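You operate a simulated robot arm through the tools that you are given. There is no shell and no other tool. Be economical: measure what you need, move in short steps, check, and stop when the job is done.

The job below is to be done with a simulated robot arm. You get a single attempt, and the scene is never put back.

## Task
Take the air cylinder that says "C1" from the top of the assembly bench and leave it on the solar module there.

Only the result counts: the job must be done as asked and must still hold three seconds after the hand-in. Knocking over, shifting, dropping, spilling or breaking anything else fails it.

## Robot
A 7-joint arm with a two-finger parallel gripper, fixed in place. Base frame: the origin is at the foot of the arm, x ahead of it, y to its left, z up; the work surface is at about z = 0. Readings come in cm, rad, newtons and seconds.
With the tool pointing down near the work surface it reaches from about 24 to 62 cm from the base axis. Its first joint turns from -1.152 to 1.152 rad. Payload 2.6 kg.
Tool frame: the origin (TCP) lies between the finger pads and is the grasp point; the fingertips stand 3 cm ahead of it; z points along the fingers, y is the line along which they close. Largest opening 9.4 cm; finger width 2.8, thickness 1; the body of the gripper, 5 by 9.6 cm, starts 5.5 cm behind the TCP.
Orientation is told as [roll, pitch, yaw] about the base's x, y, z axes, in that order, counted from this pose: with the fingers straight down and closing along the base's y, the tool's x points along the base's -x, its y along +y and its z along -z.

## Interface
- The arm moves only by the tool nudge_tool. Its argument "series" is a list of rows, each an object (a shift or turn left out is 0, a gripper value left out holds the last) with "xyz": the shift along the base's x, y, z in cm, a list of three; "yaw": the turn about the base's z in rad; "jaw": the opening in per cent of the stroke, from 0 (shut) to 100 (fully open). In form: [{"xyz": [x, y, z], "yaw": yaw, "jaw": jaw}, ...]. A call has 1 to 20 rows; each row is the pose to reach, as a shift and turn from the pose commanded when the call began. A row lasts 0.2 s, in which the tool goes at most 5 cm and 0.15 rad; a call with a longer step from one row to the next is refused whole, and so is a gripper value outside its range. A pose out of reach is approached as far as the arm can. The call stops where the force on the tool passes 40 N (or 10 N more than at its start, if that is more) or the arm is blocked; 0.2 s more then pass. Each finger travels about 7.2 cm/s and halts on what it meets, pressing with about 37 N; the grip force reading is that of the motor and also rises with nothing between the fingers. The clock runs only during rows and for 0.2 s after the last one: add rows that repeat a pose to give the fingers time. The reply holds the time, the measured pose of the TCP, the force on the tool along the base axes, the opening and the grip force, in the units named above and with some noise.
- Cameras (640 x 400 px; columns grow to the right, rows downward): "scene" is fixed at [2.59, 45.64, 54.59]; the picture's right is [-0.76, -0.66, 0.00], its down [-0.47, 0.54, -0.70] and it looks along [0.46, -0.53, -0.71] (base axes); focal length 268 px, centre (320, 200). "wrist" rides on the gripper at [-3.7, 0, -5.8] in the tool frame; the picture's right is [0.00, -1.00, 0.00], its down [0.97, 0.00, -0.24] and it looks along [0.24, 0.00, 0.97] (tool axes); focal length 218 px, centre (320, 200).
- snapshot(camera): a new picture of that camera. No time passes.
- locate(camera, pixels): there is no depth. For up to 12 entries [column, row, z] of the newest picture of that camera ("zoom" is the newest enlarged one), the place [x, y] in the base frame at which the ray of that pixel passes the height z, good to about 0.3 cm, but the place of the scene camera against the robot may be out by one fixed shift of up to 2.5 cm in any direction. No time passes.
- inspect(camera, box): a new picture of the part [left, top, right, bottom] of that camera's present view, enlarged. No time passes.
- job_done(): hands the job in; it is judged then, once.

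Work in short steps. Measure before you move; look again where a grasp or a placing could have gone wrong, and mend it. You have 60 turns and 26 pictures in all, those below and enlarged ones among them. Open the gripper and draw the arm clear of the work before you hand the job in, unless the task says otherwise; then end with one line.

The tools are called after "Request:" by a JSON object that holds its "method" and its "body". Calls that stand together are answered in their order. nudge_tool: Moves the arm, as the interface text tells. Its arguments: {"type":"object","properties":{"series":{"type":"array","items":{"type":"object","properties":{"xyz":{"type":"array","items":{"type":"number"}},"yaw":{"type":"number"},"jaw":{"type":"number"}}}}},"required":["series"]} The other tools are called the same way: snapshot (camera) takes a picture; locate (camera, pixels) gives the place at which the rays of pixels pass given heights; inspect (camera, box) takes an enlarged picture of a part of a camera's view; job_done () hands the job in.

At the start:

```text
clock: 0.0
ee_pos: [28.57, 18.7, 31.04]
orientation: [0.0, 0.001, 0.0]
wrist_force: [0.4, -0.4, 0.1]
opening: 9.42
finger_force: 0.0
```

scene: 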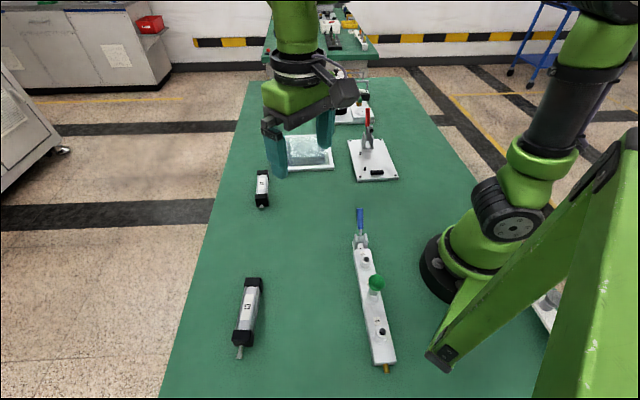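
wrist: 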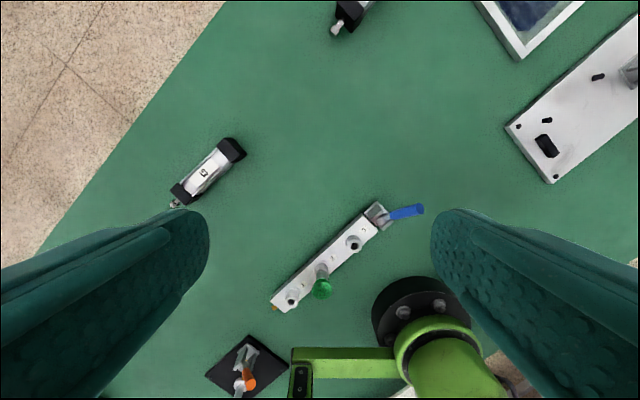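

Two cylinders are visible, near scene (248,312) and (262,188). I'll enlarge both to read their labels.

Request:
{"method": "inspect", "body": {"camera": "scene", "box": [200, 260, 300, 370]}}

Request:
{"method": "inspect", "body": {"camera": "scene", "box": [230, 120, 350, 220]}}

Request:
{"method": "inspect", "body": {"camera": "wrist", "box": [150, 120, 270, 220]}}

```text
3.64 times, centred on (250, 315) of scene
```

zoom: 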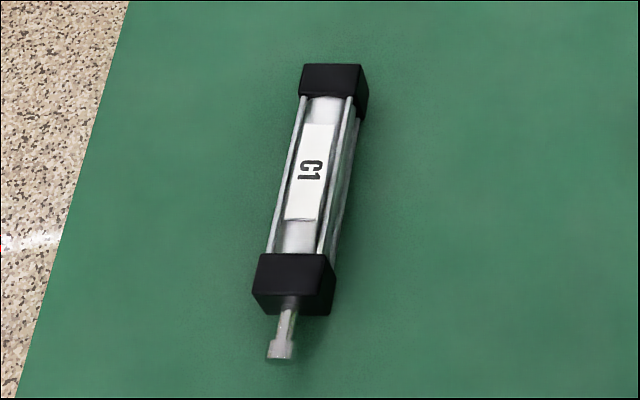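

```text
4.00 times, centred on (290, 170) of scene
```

zoom: 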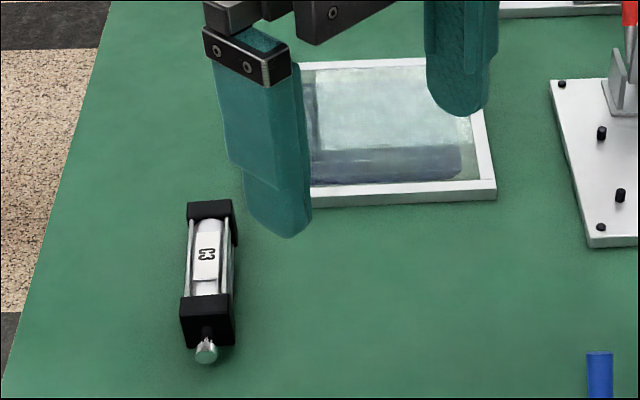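

```text
4.00 times, centred on (210, 170) of wrist
```

zoom: 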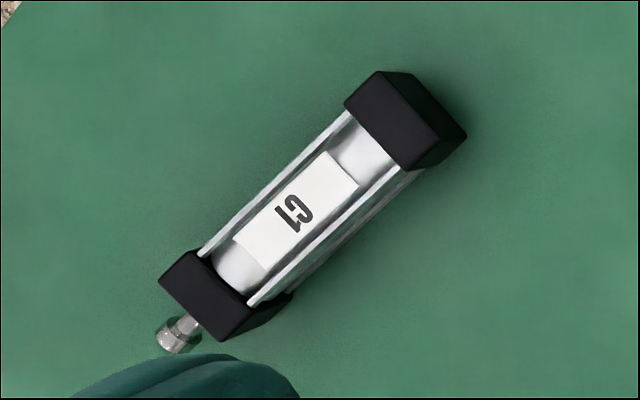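

C1 is the nearer one, at wrist (205,172). I'll locate its ends, and the visible points of the solar module.

Request:
{"method": "locate", "body": {"camera": "zoom", "pixels": [[378, 72, 3], [440, 128, 3], [345, 108, 3], [412, 168, 3], [190, 252, 3], [250, 308, 3], [160, 283, 3], [222, 340, 3], [297, 213, 3], [467, 136, 0], [292, 295, 0], [170, 338, 1.5]]}}

Request:
{"method": "locate", "body": {"camera": "wrist", "pixels": [[520, 60, 0], [475, 0, 1], [584, 2, 1], [512, 127, 0], [340, 30, 2]]}}

Request:
{"method": "locate", "body": {"camera": "scene", "pixels": [[333, 168, 1], [327, 134, 1], [282, 170, 1], [300, 136, 1], [264, 281, 3], [234, 345, 3], [362, 257, 2], [399, 179, 0], [262, 188, 3]]}}

```text
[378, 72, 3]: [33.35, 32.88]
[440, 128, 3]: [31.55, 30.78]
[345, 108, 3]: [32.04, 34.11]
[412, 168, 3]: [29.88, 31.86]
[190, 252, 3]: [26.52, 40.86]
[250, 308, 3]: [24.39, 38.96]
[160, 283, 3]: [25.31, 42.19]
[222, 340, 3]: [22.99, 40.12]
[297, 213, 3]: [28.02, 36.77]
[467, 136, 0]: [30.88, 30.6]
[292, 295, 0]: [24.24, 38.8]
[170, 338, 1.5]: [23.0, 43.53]
```

```text
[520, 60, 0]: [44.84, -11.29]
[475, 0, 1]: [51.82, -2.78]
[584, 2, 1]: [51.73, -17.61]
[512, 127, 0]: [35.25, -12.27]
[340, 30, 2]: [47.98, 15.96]
```

```text
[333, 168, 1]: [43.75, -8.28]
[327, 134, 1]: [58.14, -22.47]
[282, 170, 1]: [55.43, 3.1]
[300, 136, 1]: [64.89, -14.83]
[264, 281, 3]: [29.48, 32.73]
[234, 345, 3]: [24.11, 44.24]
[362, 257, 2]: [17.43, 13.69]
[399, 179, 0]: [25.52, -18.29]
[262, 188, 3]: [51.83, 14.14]
```

C1 is centred near (28.3, 36.5), about 12.5 long and 3 wide, with its axis at about 132°. I'll move above it with yaw −0.84 and check.

Request:
{"method": "nudge_tool", "body": {"series": [{"xyz": [0, 3, -2], "yaw": -0.14, "jaw": 100}, {"xyz": [-0.1, 6, -4], "yaw": -0.28}, {"xyz": [-0.1, 9, -6], "yaw": -0.42}, {"xyz": [-0.2, 12, -8], "yaw": -0.56}, {"xyz": [-0.3, 15, -10], "yaw": -0.7}, {"xyz": [-0.3, 17.8, -12], "yaw": -0.84}, {"xyz": [-0.3, 17.8, -12], "yaw": -0.84}]}}

Request:
{"method": "snapshot", "body": {"camera": "wrist"}}

```text
clock: 1.6
ee_pos: [28.48, 36.72, 19.0]
orientation: [0.0, -0.001, -0.841]
wrist_force: [0.3, 0.1, 0.5]
opening: 9.41
finger_force: 0.1
```

```text
20 pictures are left
```

wrist: 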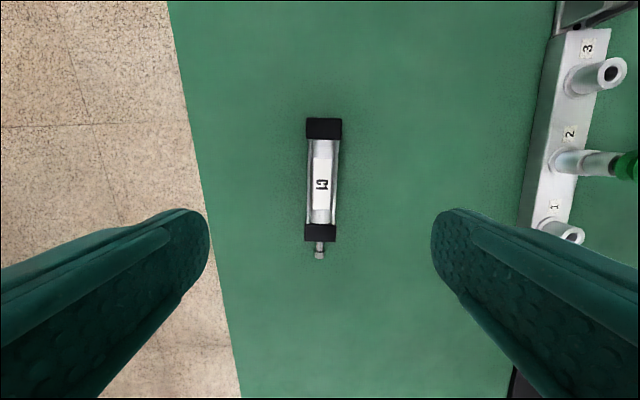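

It is nearly aligned; the axis runs from (324,118) to (320,240). I'll locate the ends at z=3.

Request:
{"method": "locate", "body": {"camera": "wrist", "pixels": [[324, 118, 3], [320, 240, 3], [306, 128, 3], [341, 128, 3], [304, 232, 3], [336, 232, 3], [323, 180, 3], [320, 256, 1.5]]}}

Request:
{"method": "inspect", "body": {"camera": "wrist", "box": [260, 100, 388, 270]}}

```text
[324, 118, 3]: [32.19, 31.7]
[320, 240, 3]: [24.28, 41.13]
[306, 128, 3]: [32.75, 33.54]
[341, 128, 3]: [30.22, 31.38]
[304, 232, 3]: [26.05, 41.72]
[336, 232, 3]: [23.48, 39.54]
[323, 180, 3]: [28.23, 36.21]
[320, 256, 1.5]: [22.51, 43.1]
```

```text
2.35 times, centred on (324, 185) of wrist
```

zoom: 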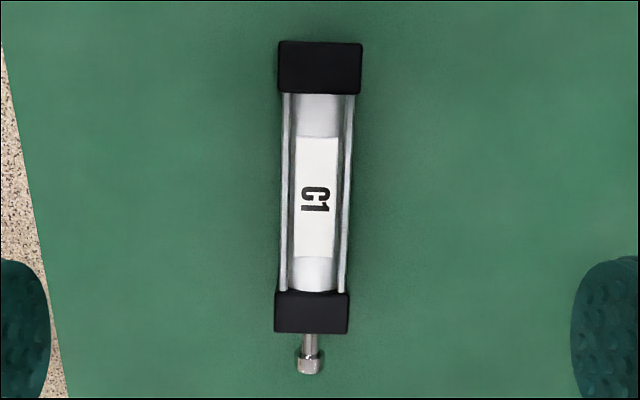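

The axis is at 130° with centre (28.2, 36.4). I'll trim the yaw by −0.03 and descend to TCP z≈3.6, which puts the fingertips about 0.6 above the bench.

Request:
{"method": "nudge_tool", "body": {"series": [{"xyz": [-0.2, -0.3, -3], "yaw": -0.03, "jaw": 100}, {"xyz": [-0.2, -0.3, -6.5], "yaw": -0.03}, {"xyz": [-0.2, -0.3, -10], "yaw": -0.03}, {"xyz": [-0.2, -0.3, -13], "yaw": -0.03}, {"xyz": [-0.2, -0.3, -15.4], "yaw": -0.03}, {"xyz": [-0.2, -0.3, -15.4], "yaw": -0.03}]}}

Request:
{"method": "snapshot", "body": {"camera": "wrist"}}

```text
clock: 3.0
ee_pos: [28.13, 36.19, 3.49]
orientation: [-0.001, 0.0, -0.87]
wrist_force: [1.1, 0.3, 0.2]
opening: 9.38
finger_force: 0.1
```

```text
18 pictures are left
```

wrist: 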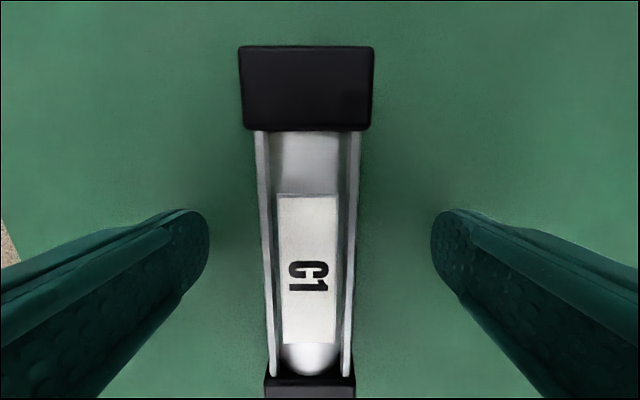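

The cylinder sits about 0.3 cm left of centre (column 309 against 320). I'll correct that, then close.

Request:
{"method": "nudge_tool", "body": {"series": [{"xyz": [0.25, 0.2, 0], "jaw": 100}, {"xyz": [0.25, 0.2, 0], "jaw": 60}, {"xyz": [0.25, 0.2, 0], "jaw": 30}, {"xyz": [0.25, 0.2, 0], "jaw": 0}, {"xyz": [0.25, 0.2, 0], "jaw": 0}, {"xyz": [0.25, 0.2, 0], "jaw": 0}, {"xyz": [0.25, 0.2, 0], "jaw": 0}]}}

```text
clock: 4.6
ee_pos: [28.46, 36.34, 3.57]
orientation: [0.001, 0.0, -0.869]
wrist_force: [1.1, 0.5, 0.3]
opening: 3.78
finger_force: 36.7
```

The fingers stopped at 3.78 with 36.7 N. I'll lift slowly and check.

Request:
{"method": "nudge_tool", "body": {"series": [{"xyz": [0, 0, 1], "jaw": 0}, {"xyz": [0, 0, 3]}, {"xyz": [0, 0, 6]}, {"xyz": [0, 0, 10]}, {"xyz": [0, 0, 14]}, {"xyz": [0, 0, 14]}]}}

Request:
{"method": "snapshot", "body": {"camera": "wrist"}}

Request:
{"method": "snapshot", "body": {"camera": "scene"}}

```text
clock: 6.0
ee_pos: [28.35, 36.51, 17.76]
orientation: [0.0, 0.0, -0.868]
wrist_force: [0.6, -0.4, -0.6]
opening: 0.0
finger_force: 33.1
```

```text
17 pictures are left
```

wrist: 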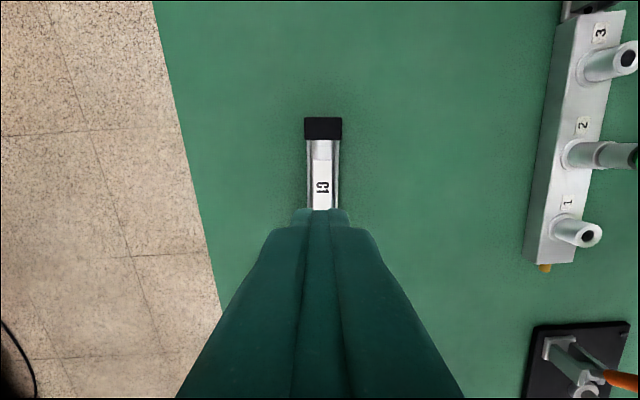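

```text
16 pictures are left
```

scene: 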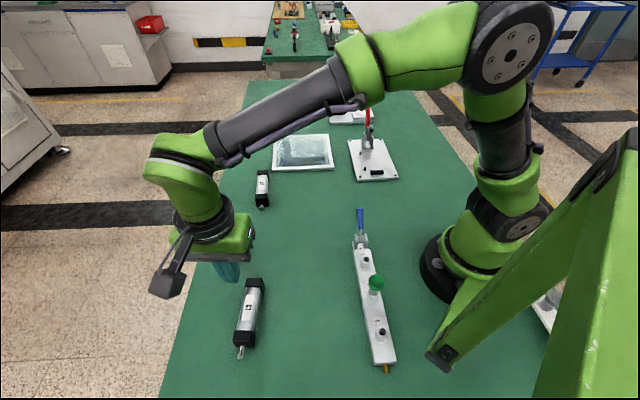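

The cylinder slipped out: opening 0.0, and C1 is still on the bench at (323,118). I'll check whether it moved and look closely at its profile.

Request:
{"method": "locate", "body": {"camera": "wrist", "pixels": [[323, 117, 3], [305, 128, 3], [342, 128, 3], [305, 140, 3], [341, 140, 3]]}}

Request:
{"method": "inspect", "body": {"camera": "scene", "box": [210, 260, 290, 370]}}

```text
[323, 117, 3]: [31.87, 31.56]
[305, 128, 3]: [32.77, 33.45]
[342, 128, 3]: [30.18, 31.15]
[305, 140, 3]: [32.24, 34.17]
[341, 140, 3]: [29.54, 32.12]
```

```text
3.64 times, centred on (250, 315) of scene
```

zoom: 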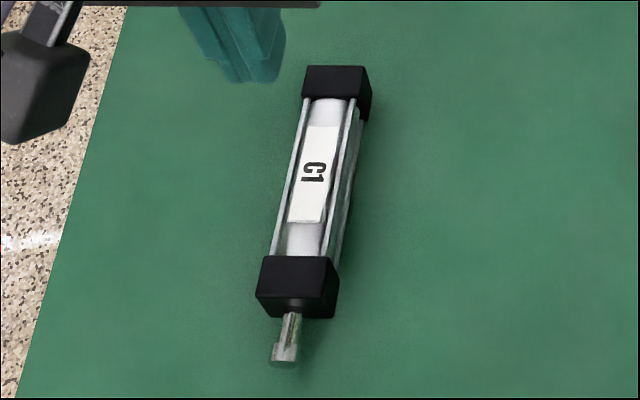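

It moved only marginally. I'll reopen, come down a bit deeper (z≈3.2), close with a longer wait, and inspect before lifting.

Request:
{"method": "nudge_tool", "body": {"series": [{"xyz": [0, 0, 0], "jaw": 100}, {"xyz": [0, 0, 0], "jaw": 100}, {"xyz": [0, 0, 0], "jaw": 100}, {"xyz": [0, 0, 0], "jaw": 100}, {"xyz": [0, 0, -4]}, {"xyz": [0, 0, -8]}, {"xyz": [0, 0, -11.5]}, {"xyz": [0, 0, -13.5]}, {"xyz": [0, 0, -14.4]}, {"xyz": [0, 0, -14.4]}]}}

Request:
{"method": "snapshot", "body": {"camera": "wrist"}}

```text
clock: 8.2
ee_pos: [28.54, 36.48, 3.17]
orientation: [0.001, 0.0, -0.869]
wrist_force: [-0.5, -0.2, -1.4]
opening: 9.39
finger_force: 0.1
```

```text
14 pictures are left
```

wrist: 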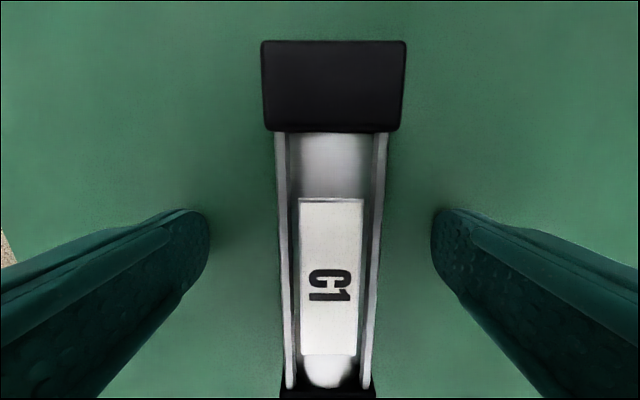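

It is now about 0.3 right of centre (column 331). I'll shift, close with a long wait, and inspect the grip.

Request:
{"method": "nudge_tool", "body": {"series": [{"xyz": [-0.2, -0.2, 0], "jaw": 100}, {"xyz": [-0.2, -0.2, 0], "jaw": 60}, {"xyz": [-0.2, -0.2, 0], "jaw": 40}, {"xyz": [-0.2, -0.2, 0], "jaw": 20}, {"xyz": [-0.2, -0.2, 0], "jaw": 0}, {"xyz": [-0.2, -0.2, 0], "jaw": 0}, {"xyz": [-0.2, -0.2, 0], "jaw": 0}, {"xyz": [-0.2, -0.2, 0], "jaw": 0}, {"xyz": [-0.2, -0.2, 0], "jaw": 0}, {"xyz": [-0.2, -0.2, 0], "jaw": 0}]}}

Request:
{"method": "snapshot", "body": {"camera": "wrist"}}

```text
clock: 10.4
ee_pos: [28.32, 36.31, 3.18]
orientation: [0.0, 0.001, -0.869]
wrist_force: [0.4, -0.7, 1.7]
opening: 3.78
finger_force: 37.3
```

```text
13 pictures are left
```

wrist: 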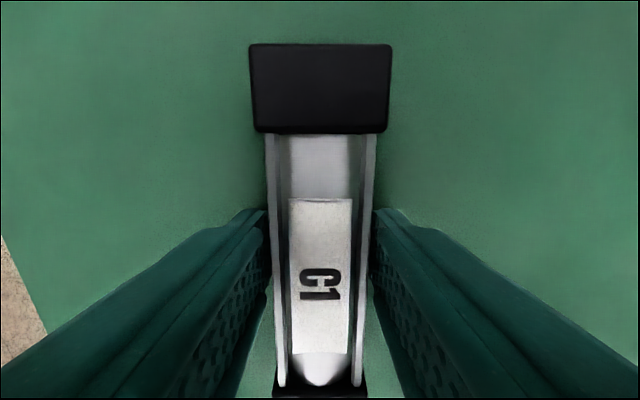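

The grip looks proper, with opening 3.78 at 37 N. I'll lift very slowly by 1 cm and read it.

Request:
{"method": "nudge_tool", "body": {"series": [{"xyz": [0, 0, 0.1], "jaw": 0}, {"xyz": [0, 0, 0.3]}, {"xyz": [0, 0, 0.5]}, {"xyz": [0, 0, 0.7]}, {"xyz": [0, 0, 0.9]}, {"xyz": [0, 0, 1.0]}]}}

Request:
{"method": "snapshot", "body": {"camera": "wrist"}}

```text
clock: 11.8
ee_pos: [28.23, 36.23, 4.18]
orientation: [0.0, 0.0, -0.868]
wrist_force: [-0.2, 0.2, -3.2]
opening: 3.8
finger_force: 36.6
```

```text
12 pictures are left
```

wrist: 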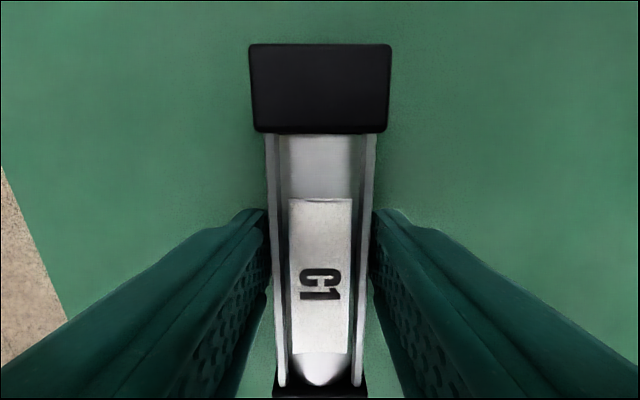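

C1 rose with the fingers (same pixels, about 3 N load). I'll continue lifting gently.

Request:
{"method": "nudge_tool", "body": {"series": [{"xyz": [0, 0, 0.4]}, {"xyz": [0, 0, 1.0]}, {"xyz": [0, 0, 1.8]}, {"xyz": [0, 0, 2.6]}, {"xyz": [0, 0, 3.4]}, {"xyz": [0, 0, 4.2]}, {"xyz": [0, 0, 5]}, {"xyz": [0, 0, 5.8]}, {"xyz": [0, 0, 6.6]}, {"xyz": [0, 0, 7.4]}, {"xyz": [0, 0, 8]}, {"xyz": [0, 0, 8.4]}, {"xyz": [0, 0, 8.5]}]}}

Request:
{"method": "snapshot", "body": {"camera": "scene"}}

```text
clock: 14.6
ee_pos: [28.38, 36.17, 12.66]
orientation: [0.0, 0.001, -0.87]
wrist_force: [-0.7, -0.8, -2.9]
opening: 3.78
finger_force: 37.0
```

```text
11 pictures are left
```

scene: 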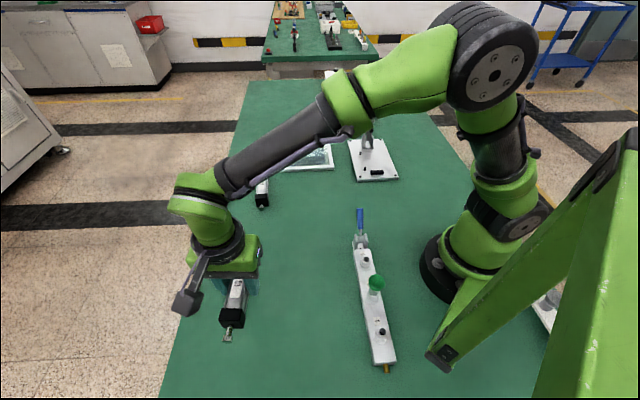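

C1 is held. From both views the module's near corner is at about (44.6, −10.7), with its edges at ±45° and about 20 cm long. I'll carry C1 gently towards it at greater height and look from there.

Request:
{"method": "nudge_tool", "body": {"series": [{"xyz": [0.2, -0.4, 0.4]}, {"xyz": [0.6, -1.3, 1.2]}, {"xyz": [1.3, -2.7, 2.2]}, {"xyz": [2.2, -4.4, 3.4]}, {"xyz": [3.3, -6.8, 4.6]}, {"xyz": [4.5, -9.3, 5.8], "yaw": 0.01}, {"xyz": [5.8, -11.9, 7], "yaw": 0.02}, {"xyz": [7.1, -14.6, 8], "yaw": 0.03}, {"xyz": [8.4, -17.2, 9], "yaw": 0.04}, {"xyz": [9.7, -19.9, 9.6], "yaw": 0.05}, {"xyz": [11, -22.5, 10], "yaw": 0.06}, {"xyz": [12.3, -25.2, 10], "yaw": 0.07}, {"xyz": [13.6, -27.8, 10], "yaw": 0.08}, {"xyz": [14.9, -30.5, 10], "yaw": 0.085}, {"xyz": [16.2, -33.2, 10], "yaw": 0.085}, {"xyz": [17.5, -35.8, 10], "yaw": 0.085}, {"xyz": [18.8, -38.5, 10], "yaw": 0.085}, {"xyz": [20.1, -41.1, 10], "yaw": 0.085}, {"xyz": [21, -43, 10], "yaw": 0.085}, {"xyz": [21.6, -44.2, 10], "yaw": 0.085}]}}

Request:
{"method": "snapshot", "body": {"camera": "wrist"}}

Request:
{"method": "snapshot", "body": {"camera": "scene"}}

```text
clock: 18.8
ee_pos: [49.93, -8.12, 22.72]
orientation: [0.001, 0.0, -0.785]
wrist_force: [-0.5, 0.8, -3.3]
opening: 3.8
finger_force: 36.7
```

```text
10 pictures are left
```

wrist: 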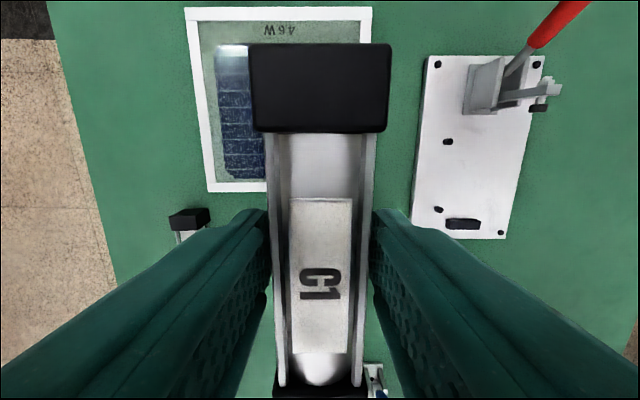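

```text
9 pictures are left
```

scene: 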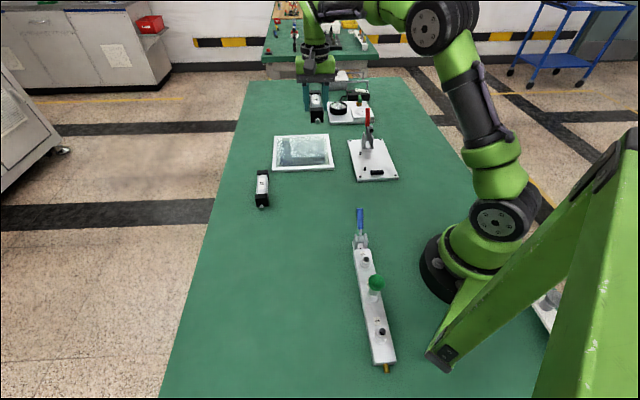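

The solar module ("4.6 W") is visible, with corners at wrist (185,8), (371,8) and (207,191). I'll locate these.

Request:
{"method": "locate", "body": {"camera": "wrist", "pixels": [[185, 8, 1], [371, 8, 1], [207, 191, 1], [198, 22, 1], [361, 22, 1], [216, 181, 1], [425, 56, 1], [413, 228, 1], [170, 216, 3], [262, 191, 1]]}}

Request:
{"method": "locate", "body": {"camera": "scene", "pixels": [[276, 136, 1], [328, 134, 1], [334, 168, 1], [272, 170, 1]]}}

```text
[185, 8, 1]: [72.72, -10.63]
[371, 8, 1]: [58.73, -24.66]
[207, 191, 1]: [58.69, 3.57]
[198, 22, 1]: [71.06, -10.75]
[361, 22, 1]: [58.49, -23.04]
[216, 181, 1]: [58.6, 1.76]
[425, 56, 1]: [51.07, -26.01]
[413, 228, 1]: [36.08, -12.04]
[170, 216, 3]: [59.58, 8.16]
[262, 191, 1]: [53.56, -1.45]
```

```text
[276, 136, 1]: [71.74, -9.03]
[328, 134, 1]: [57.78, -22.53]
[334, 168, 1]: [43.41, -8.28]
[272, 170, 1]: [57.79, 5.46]
```

The module is a 20 cm square: corners N(44.7,−10.5), L(58.7,3.6), R(58.7,−24.7), F(72.7,−10.6). I'll target TCP (56.4, −13.7) with C1 parallel to the edges, moving over it first and then part way down.

Request:
{"method": "nudge_tool", "body": {"series": [{"xyz": [0.6, -0.5, 0]}, {"xyz": [1.8, -1.6, 0]}, {"xyz": [3.2, -2.8, 0]}, {"xyz": [4.7, -4, 0]}, {"xyz": [5.9, -5.1, 0]}, {"xyz": [6.5, -5.6, -0.5]}, {"xyz": [6.5, -5.6, -2]}, {"xyz": [6.5, -5.6, -4]}, {"xyz": [6.5, -5.6, -6]}, {"xyz": [6.5, -5.6, -8]}, {"xyz": [6.5, -5.6, -10]}, {"xyz": [6.5, -5.6, -12]}, {"xyz": [6.5, -5.6, -13.5]}, {"xyz": [6.5, -5.6, -14]}, {"xyz": [6.5, -5.6, -14]}]}}

Request:
{"method": "inspect", "body": {"camera": "scene", "box": [250, 80, 410, 190]}}

```text
clock: 22.0
ee_pos: [56.2, -13.52, 8.8]
orientation: [0.0, 0.0, -0.785]
wrist_force: [1.0, 0.4, -3.4]
opening: 3.8
finger_force: 37.1
```

```text
3.64 times, centred on (330, 135) of scene
```

zoom: 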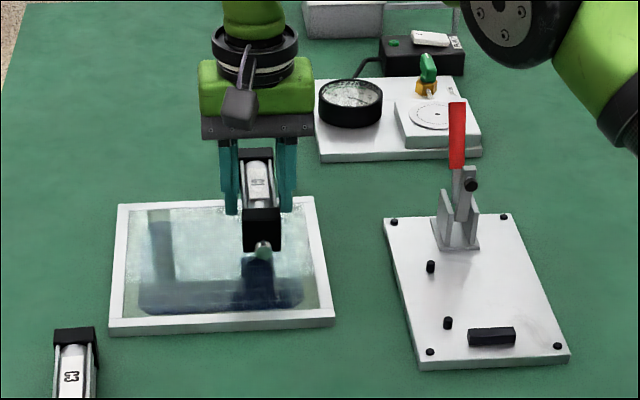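

C1 hangs over the right part of the module with clear space around it. I'll descend in slow steps, watching the force.

Request:
{"method": "nudge_tool", "body": {"series": [{"xyz": [0, 0, -0.8]}, {"xyz": [0, 0, -1.6]}, {"xyz": [0, 0, -2.4]}, {"xyz": [0, 0, -3.0]}, {"xyz": [0, 0, -3.4]}, {"xyz": [0, 0, -3.6]}, {"xyz": [0, 0, -3.6]}]}}

Request:
{"method": "inspect", "body": {"camera": "scene", "box": [270, 100, 350, 175]}}

```text
clock: 23.6
ee_pos: [56.38, -13.66, 5.06]
orientation: [0.0, 0.001, -0.784]
wrist_force: [0.1, -0.2, -3.4]
opening: 3.81
finger_force: 37.0
```

```text
5.33 times, centred on (310, 138) of scene
```

zoom: 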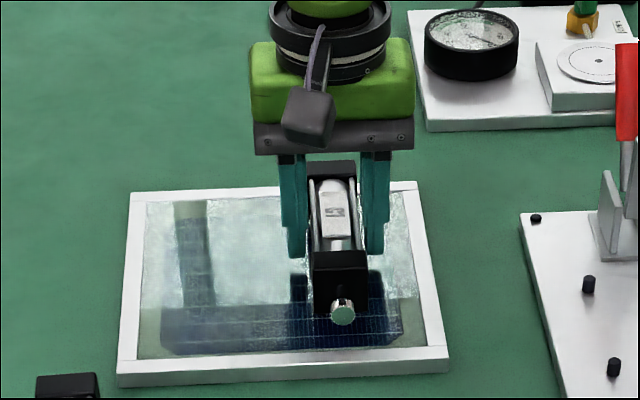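

Load is still −3.4 N, so there is no contact yet. I'll lower in 0.15 cm steps.

Request:
{"method": "nudge_tool", "body": {"series": [{"xyz": [0, 0, -0.15]}, {"xyz": [0, 0, -0.3]}, {"xyz": [0, 0, -0.45]}, {"xyz": [0, 0, -0.45]}]}}

```text
clock: 24.6
ee_pos: [56.31, -13.39, 4.59]
orientation: [0.001, 0.0, -0.784]
wrist_force: [-0.7, 0.5, -3.2]
opening: 3.81
finger_force: 37.4
```

No contact yet at z=4.6, so I'll continue.

Request:
{"method": "nudge_tool", "body": {"series": [{"xyz": [0, 0, -0.1]}, {"xyz": [0, 0, -0.2]}, {"xyz": [0, 0, -0.3]}, {"xyz": [0, 0, -0.3]}]}}

```text
clock: 25.6
ee_pos: [56.3, -13.51, 4.42]
orientation: [-0.001, 0.0, -0.783]
wrist_force: [-0.8, 0.5, 1.6]
opening: 3.8
finger_force: 36.9
```

The force rose to +1.6 N, so C1 is resting on the module. I'll open the fingers slowly and part way.

Request:
{"method": "nudge_tool", "body": {"series": [{"xyz": [0, 0, 0], "jaw": 41}, {"xyz": [0, 0, 0], "jaw": 45}, {"xyz": [0, 0, 0], "jaw": 52}, {"xyz": [0, 0, 0], "jaw": 60}, {"xyz": [0, 0, 0], "jaw": 68}, {"xyz": [0, 0, 0], "jaw": 68}]}}

Request:
{"method": "snapshot", "body": {"camera": "wrist"}}

```text
clock: 27.0
ee_pos: [56.35, -13.54, 4.31]
orientation: [0.001, 0.0, -0.783]
wrist_force: [0.0, 0.4, 0.0]
opening: 6.41
finger_force: 0.0
```

```text
6 pictures are left
```

wrist: 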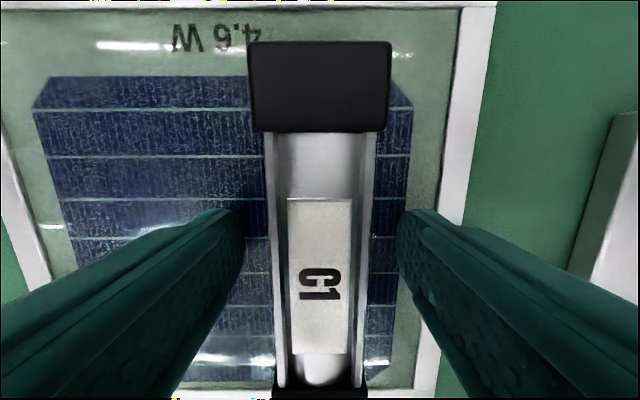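

C1 is free between the fingers and rests on the glass. I'll rise straight up, draw back, and check.

Request:
{"method": "nudge_tool", "body": {"series": [{"xyz": [0, 0, 0.5]}, {"xyz": [0, 0, 2]}, {"xyz": [0, 0, 4]}, {"xyz": [0, 0, 7]}, {"xyz": [0, 0, 11]}, {"xyz": [0, 0, 15]}, {"xyz": [-2, 3, 18]}, {"xyz": [-5, 6, 20]}, {"xyz": [-8, 9, 20]}, {"xyz": [-11, 12, 20]}, {"xyz": [-14, 15, 20]}, {"xyz": [-17, 18, 20]}, {"xyz": [-17, 18, 20]}]}}

Request:
{"method": "snapshot", "body": {"camera": "scene"}}

Request:
{"method": "inspect", "body": {"camera": "scene", "box": [250, 100, 410, 210]}}

```text
clock: 29.8
ee_pos: [39.08, 4.29, 24.46]
orientation: [0.0, -0.001, -0.784]
wrist_force: [-0.3, -0.3, 0.1]
opening: 6.4
finger_force: 0.2
```

```text
5 pictures are left
```

scene: 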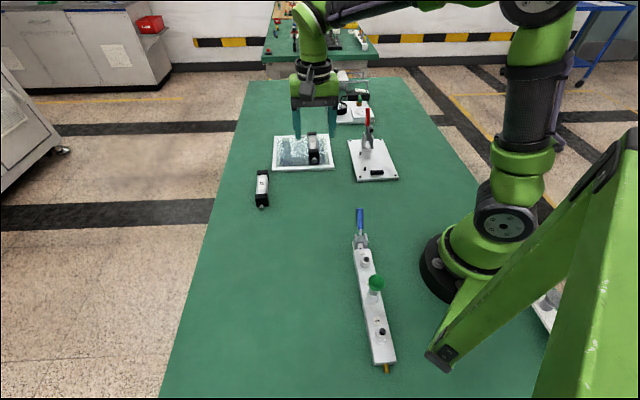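

```text
3.64 times, centred on (330, 155) of scene
```

zoom: 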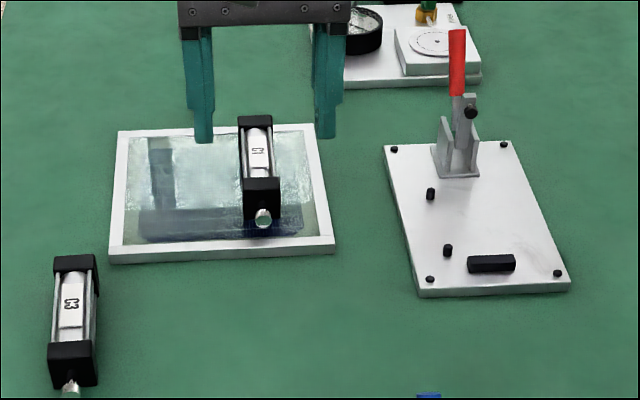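

C1 lies inside the module's frame, nothing else has moved, and the arm is clear with the gripper open. I'm handing in.

Request:
{"method": "job_done", "body": {}}

```text
The job is handed in.
```

The C1 air cylinder is resting flat on the solar module, inside its frame. The first grip slipped on lifting and moved C1 a few millimetres on the bench; the second, slower lift held, and nothing else was disturbed in the last picture.
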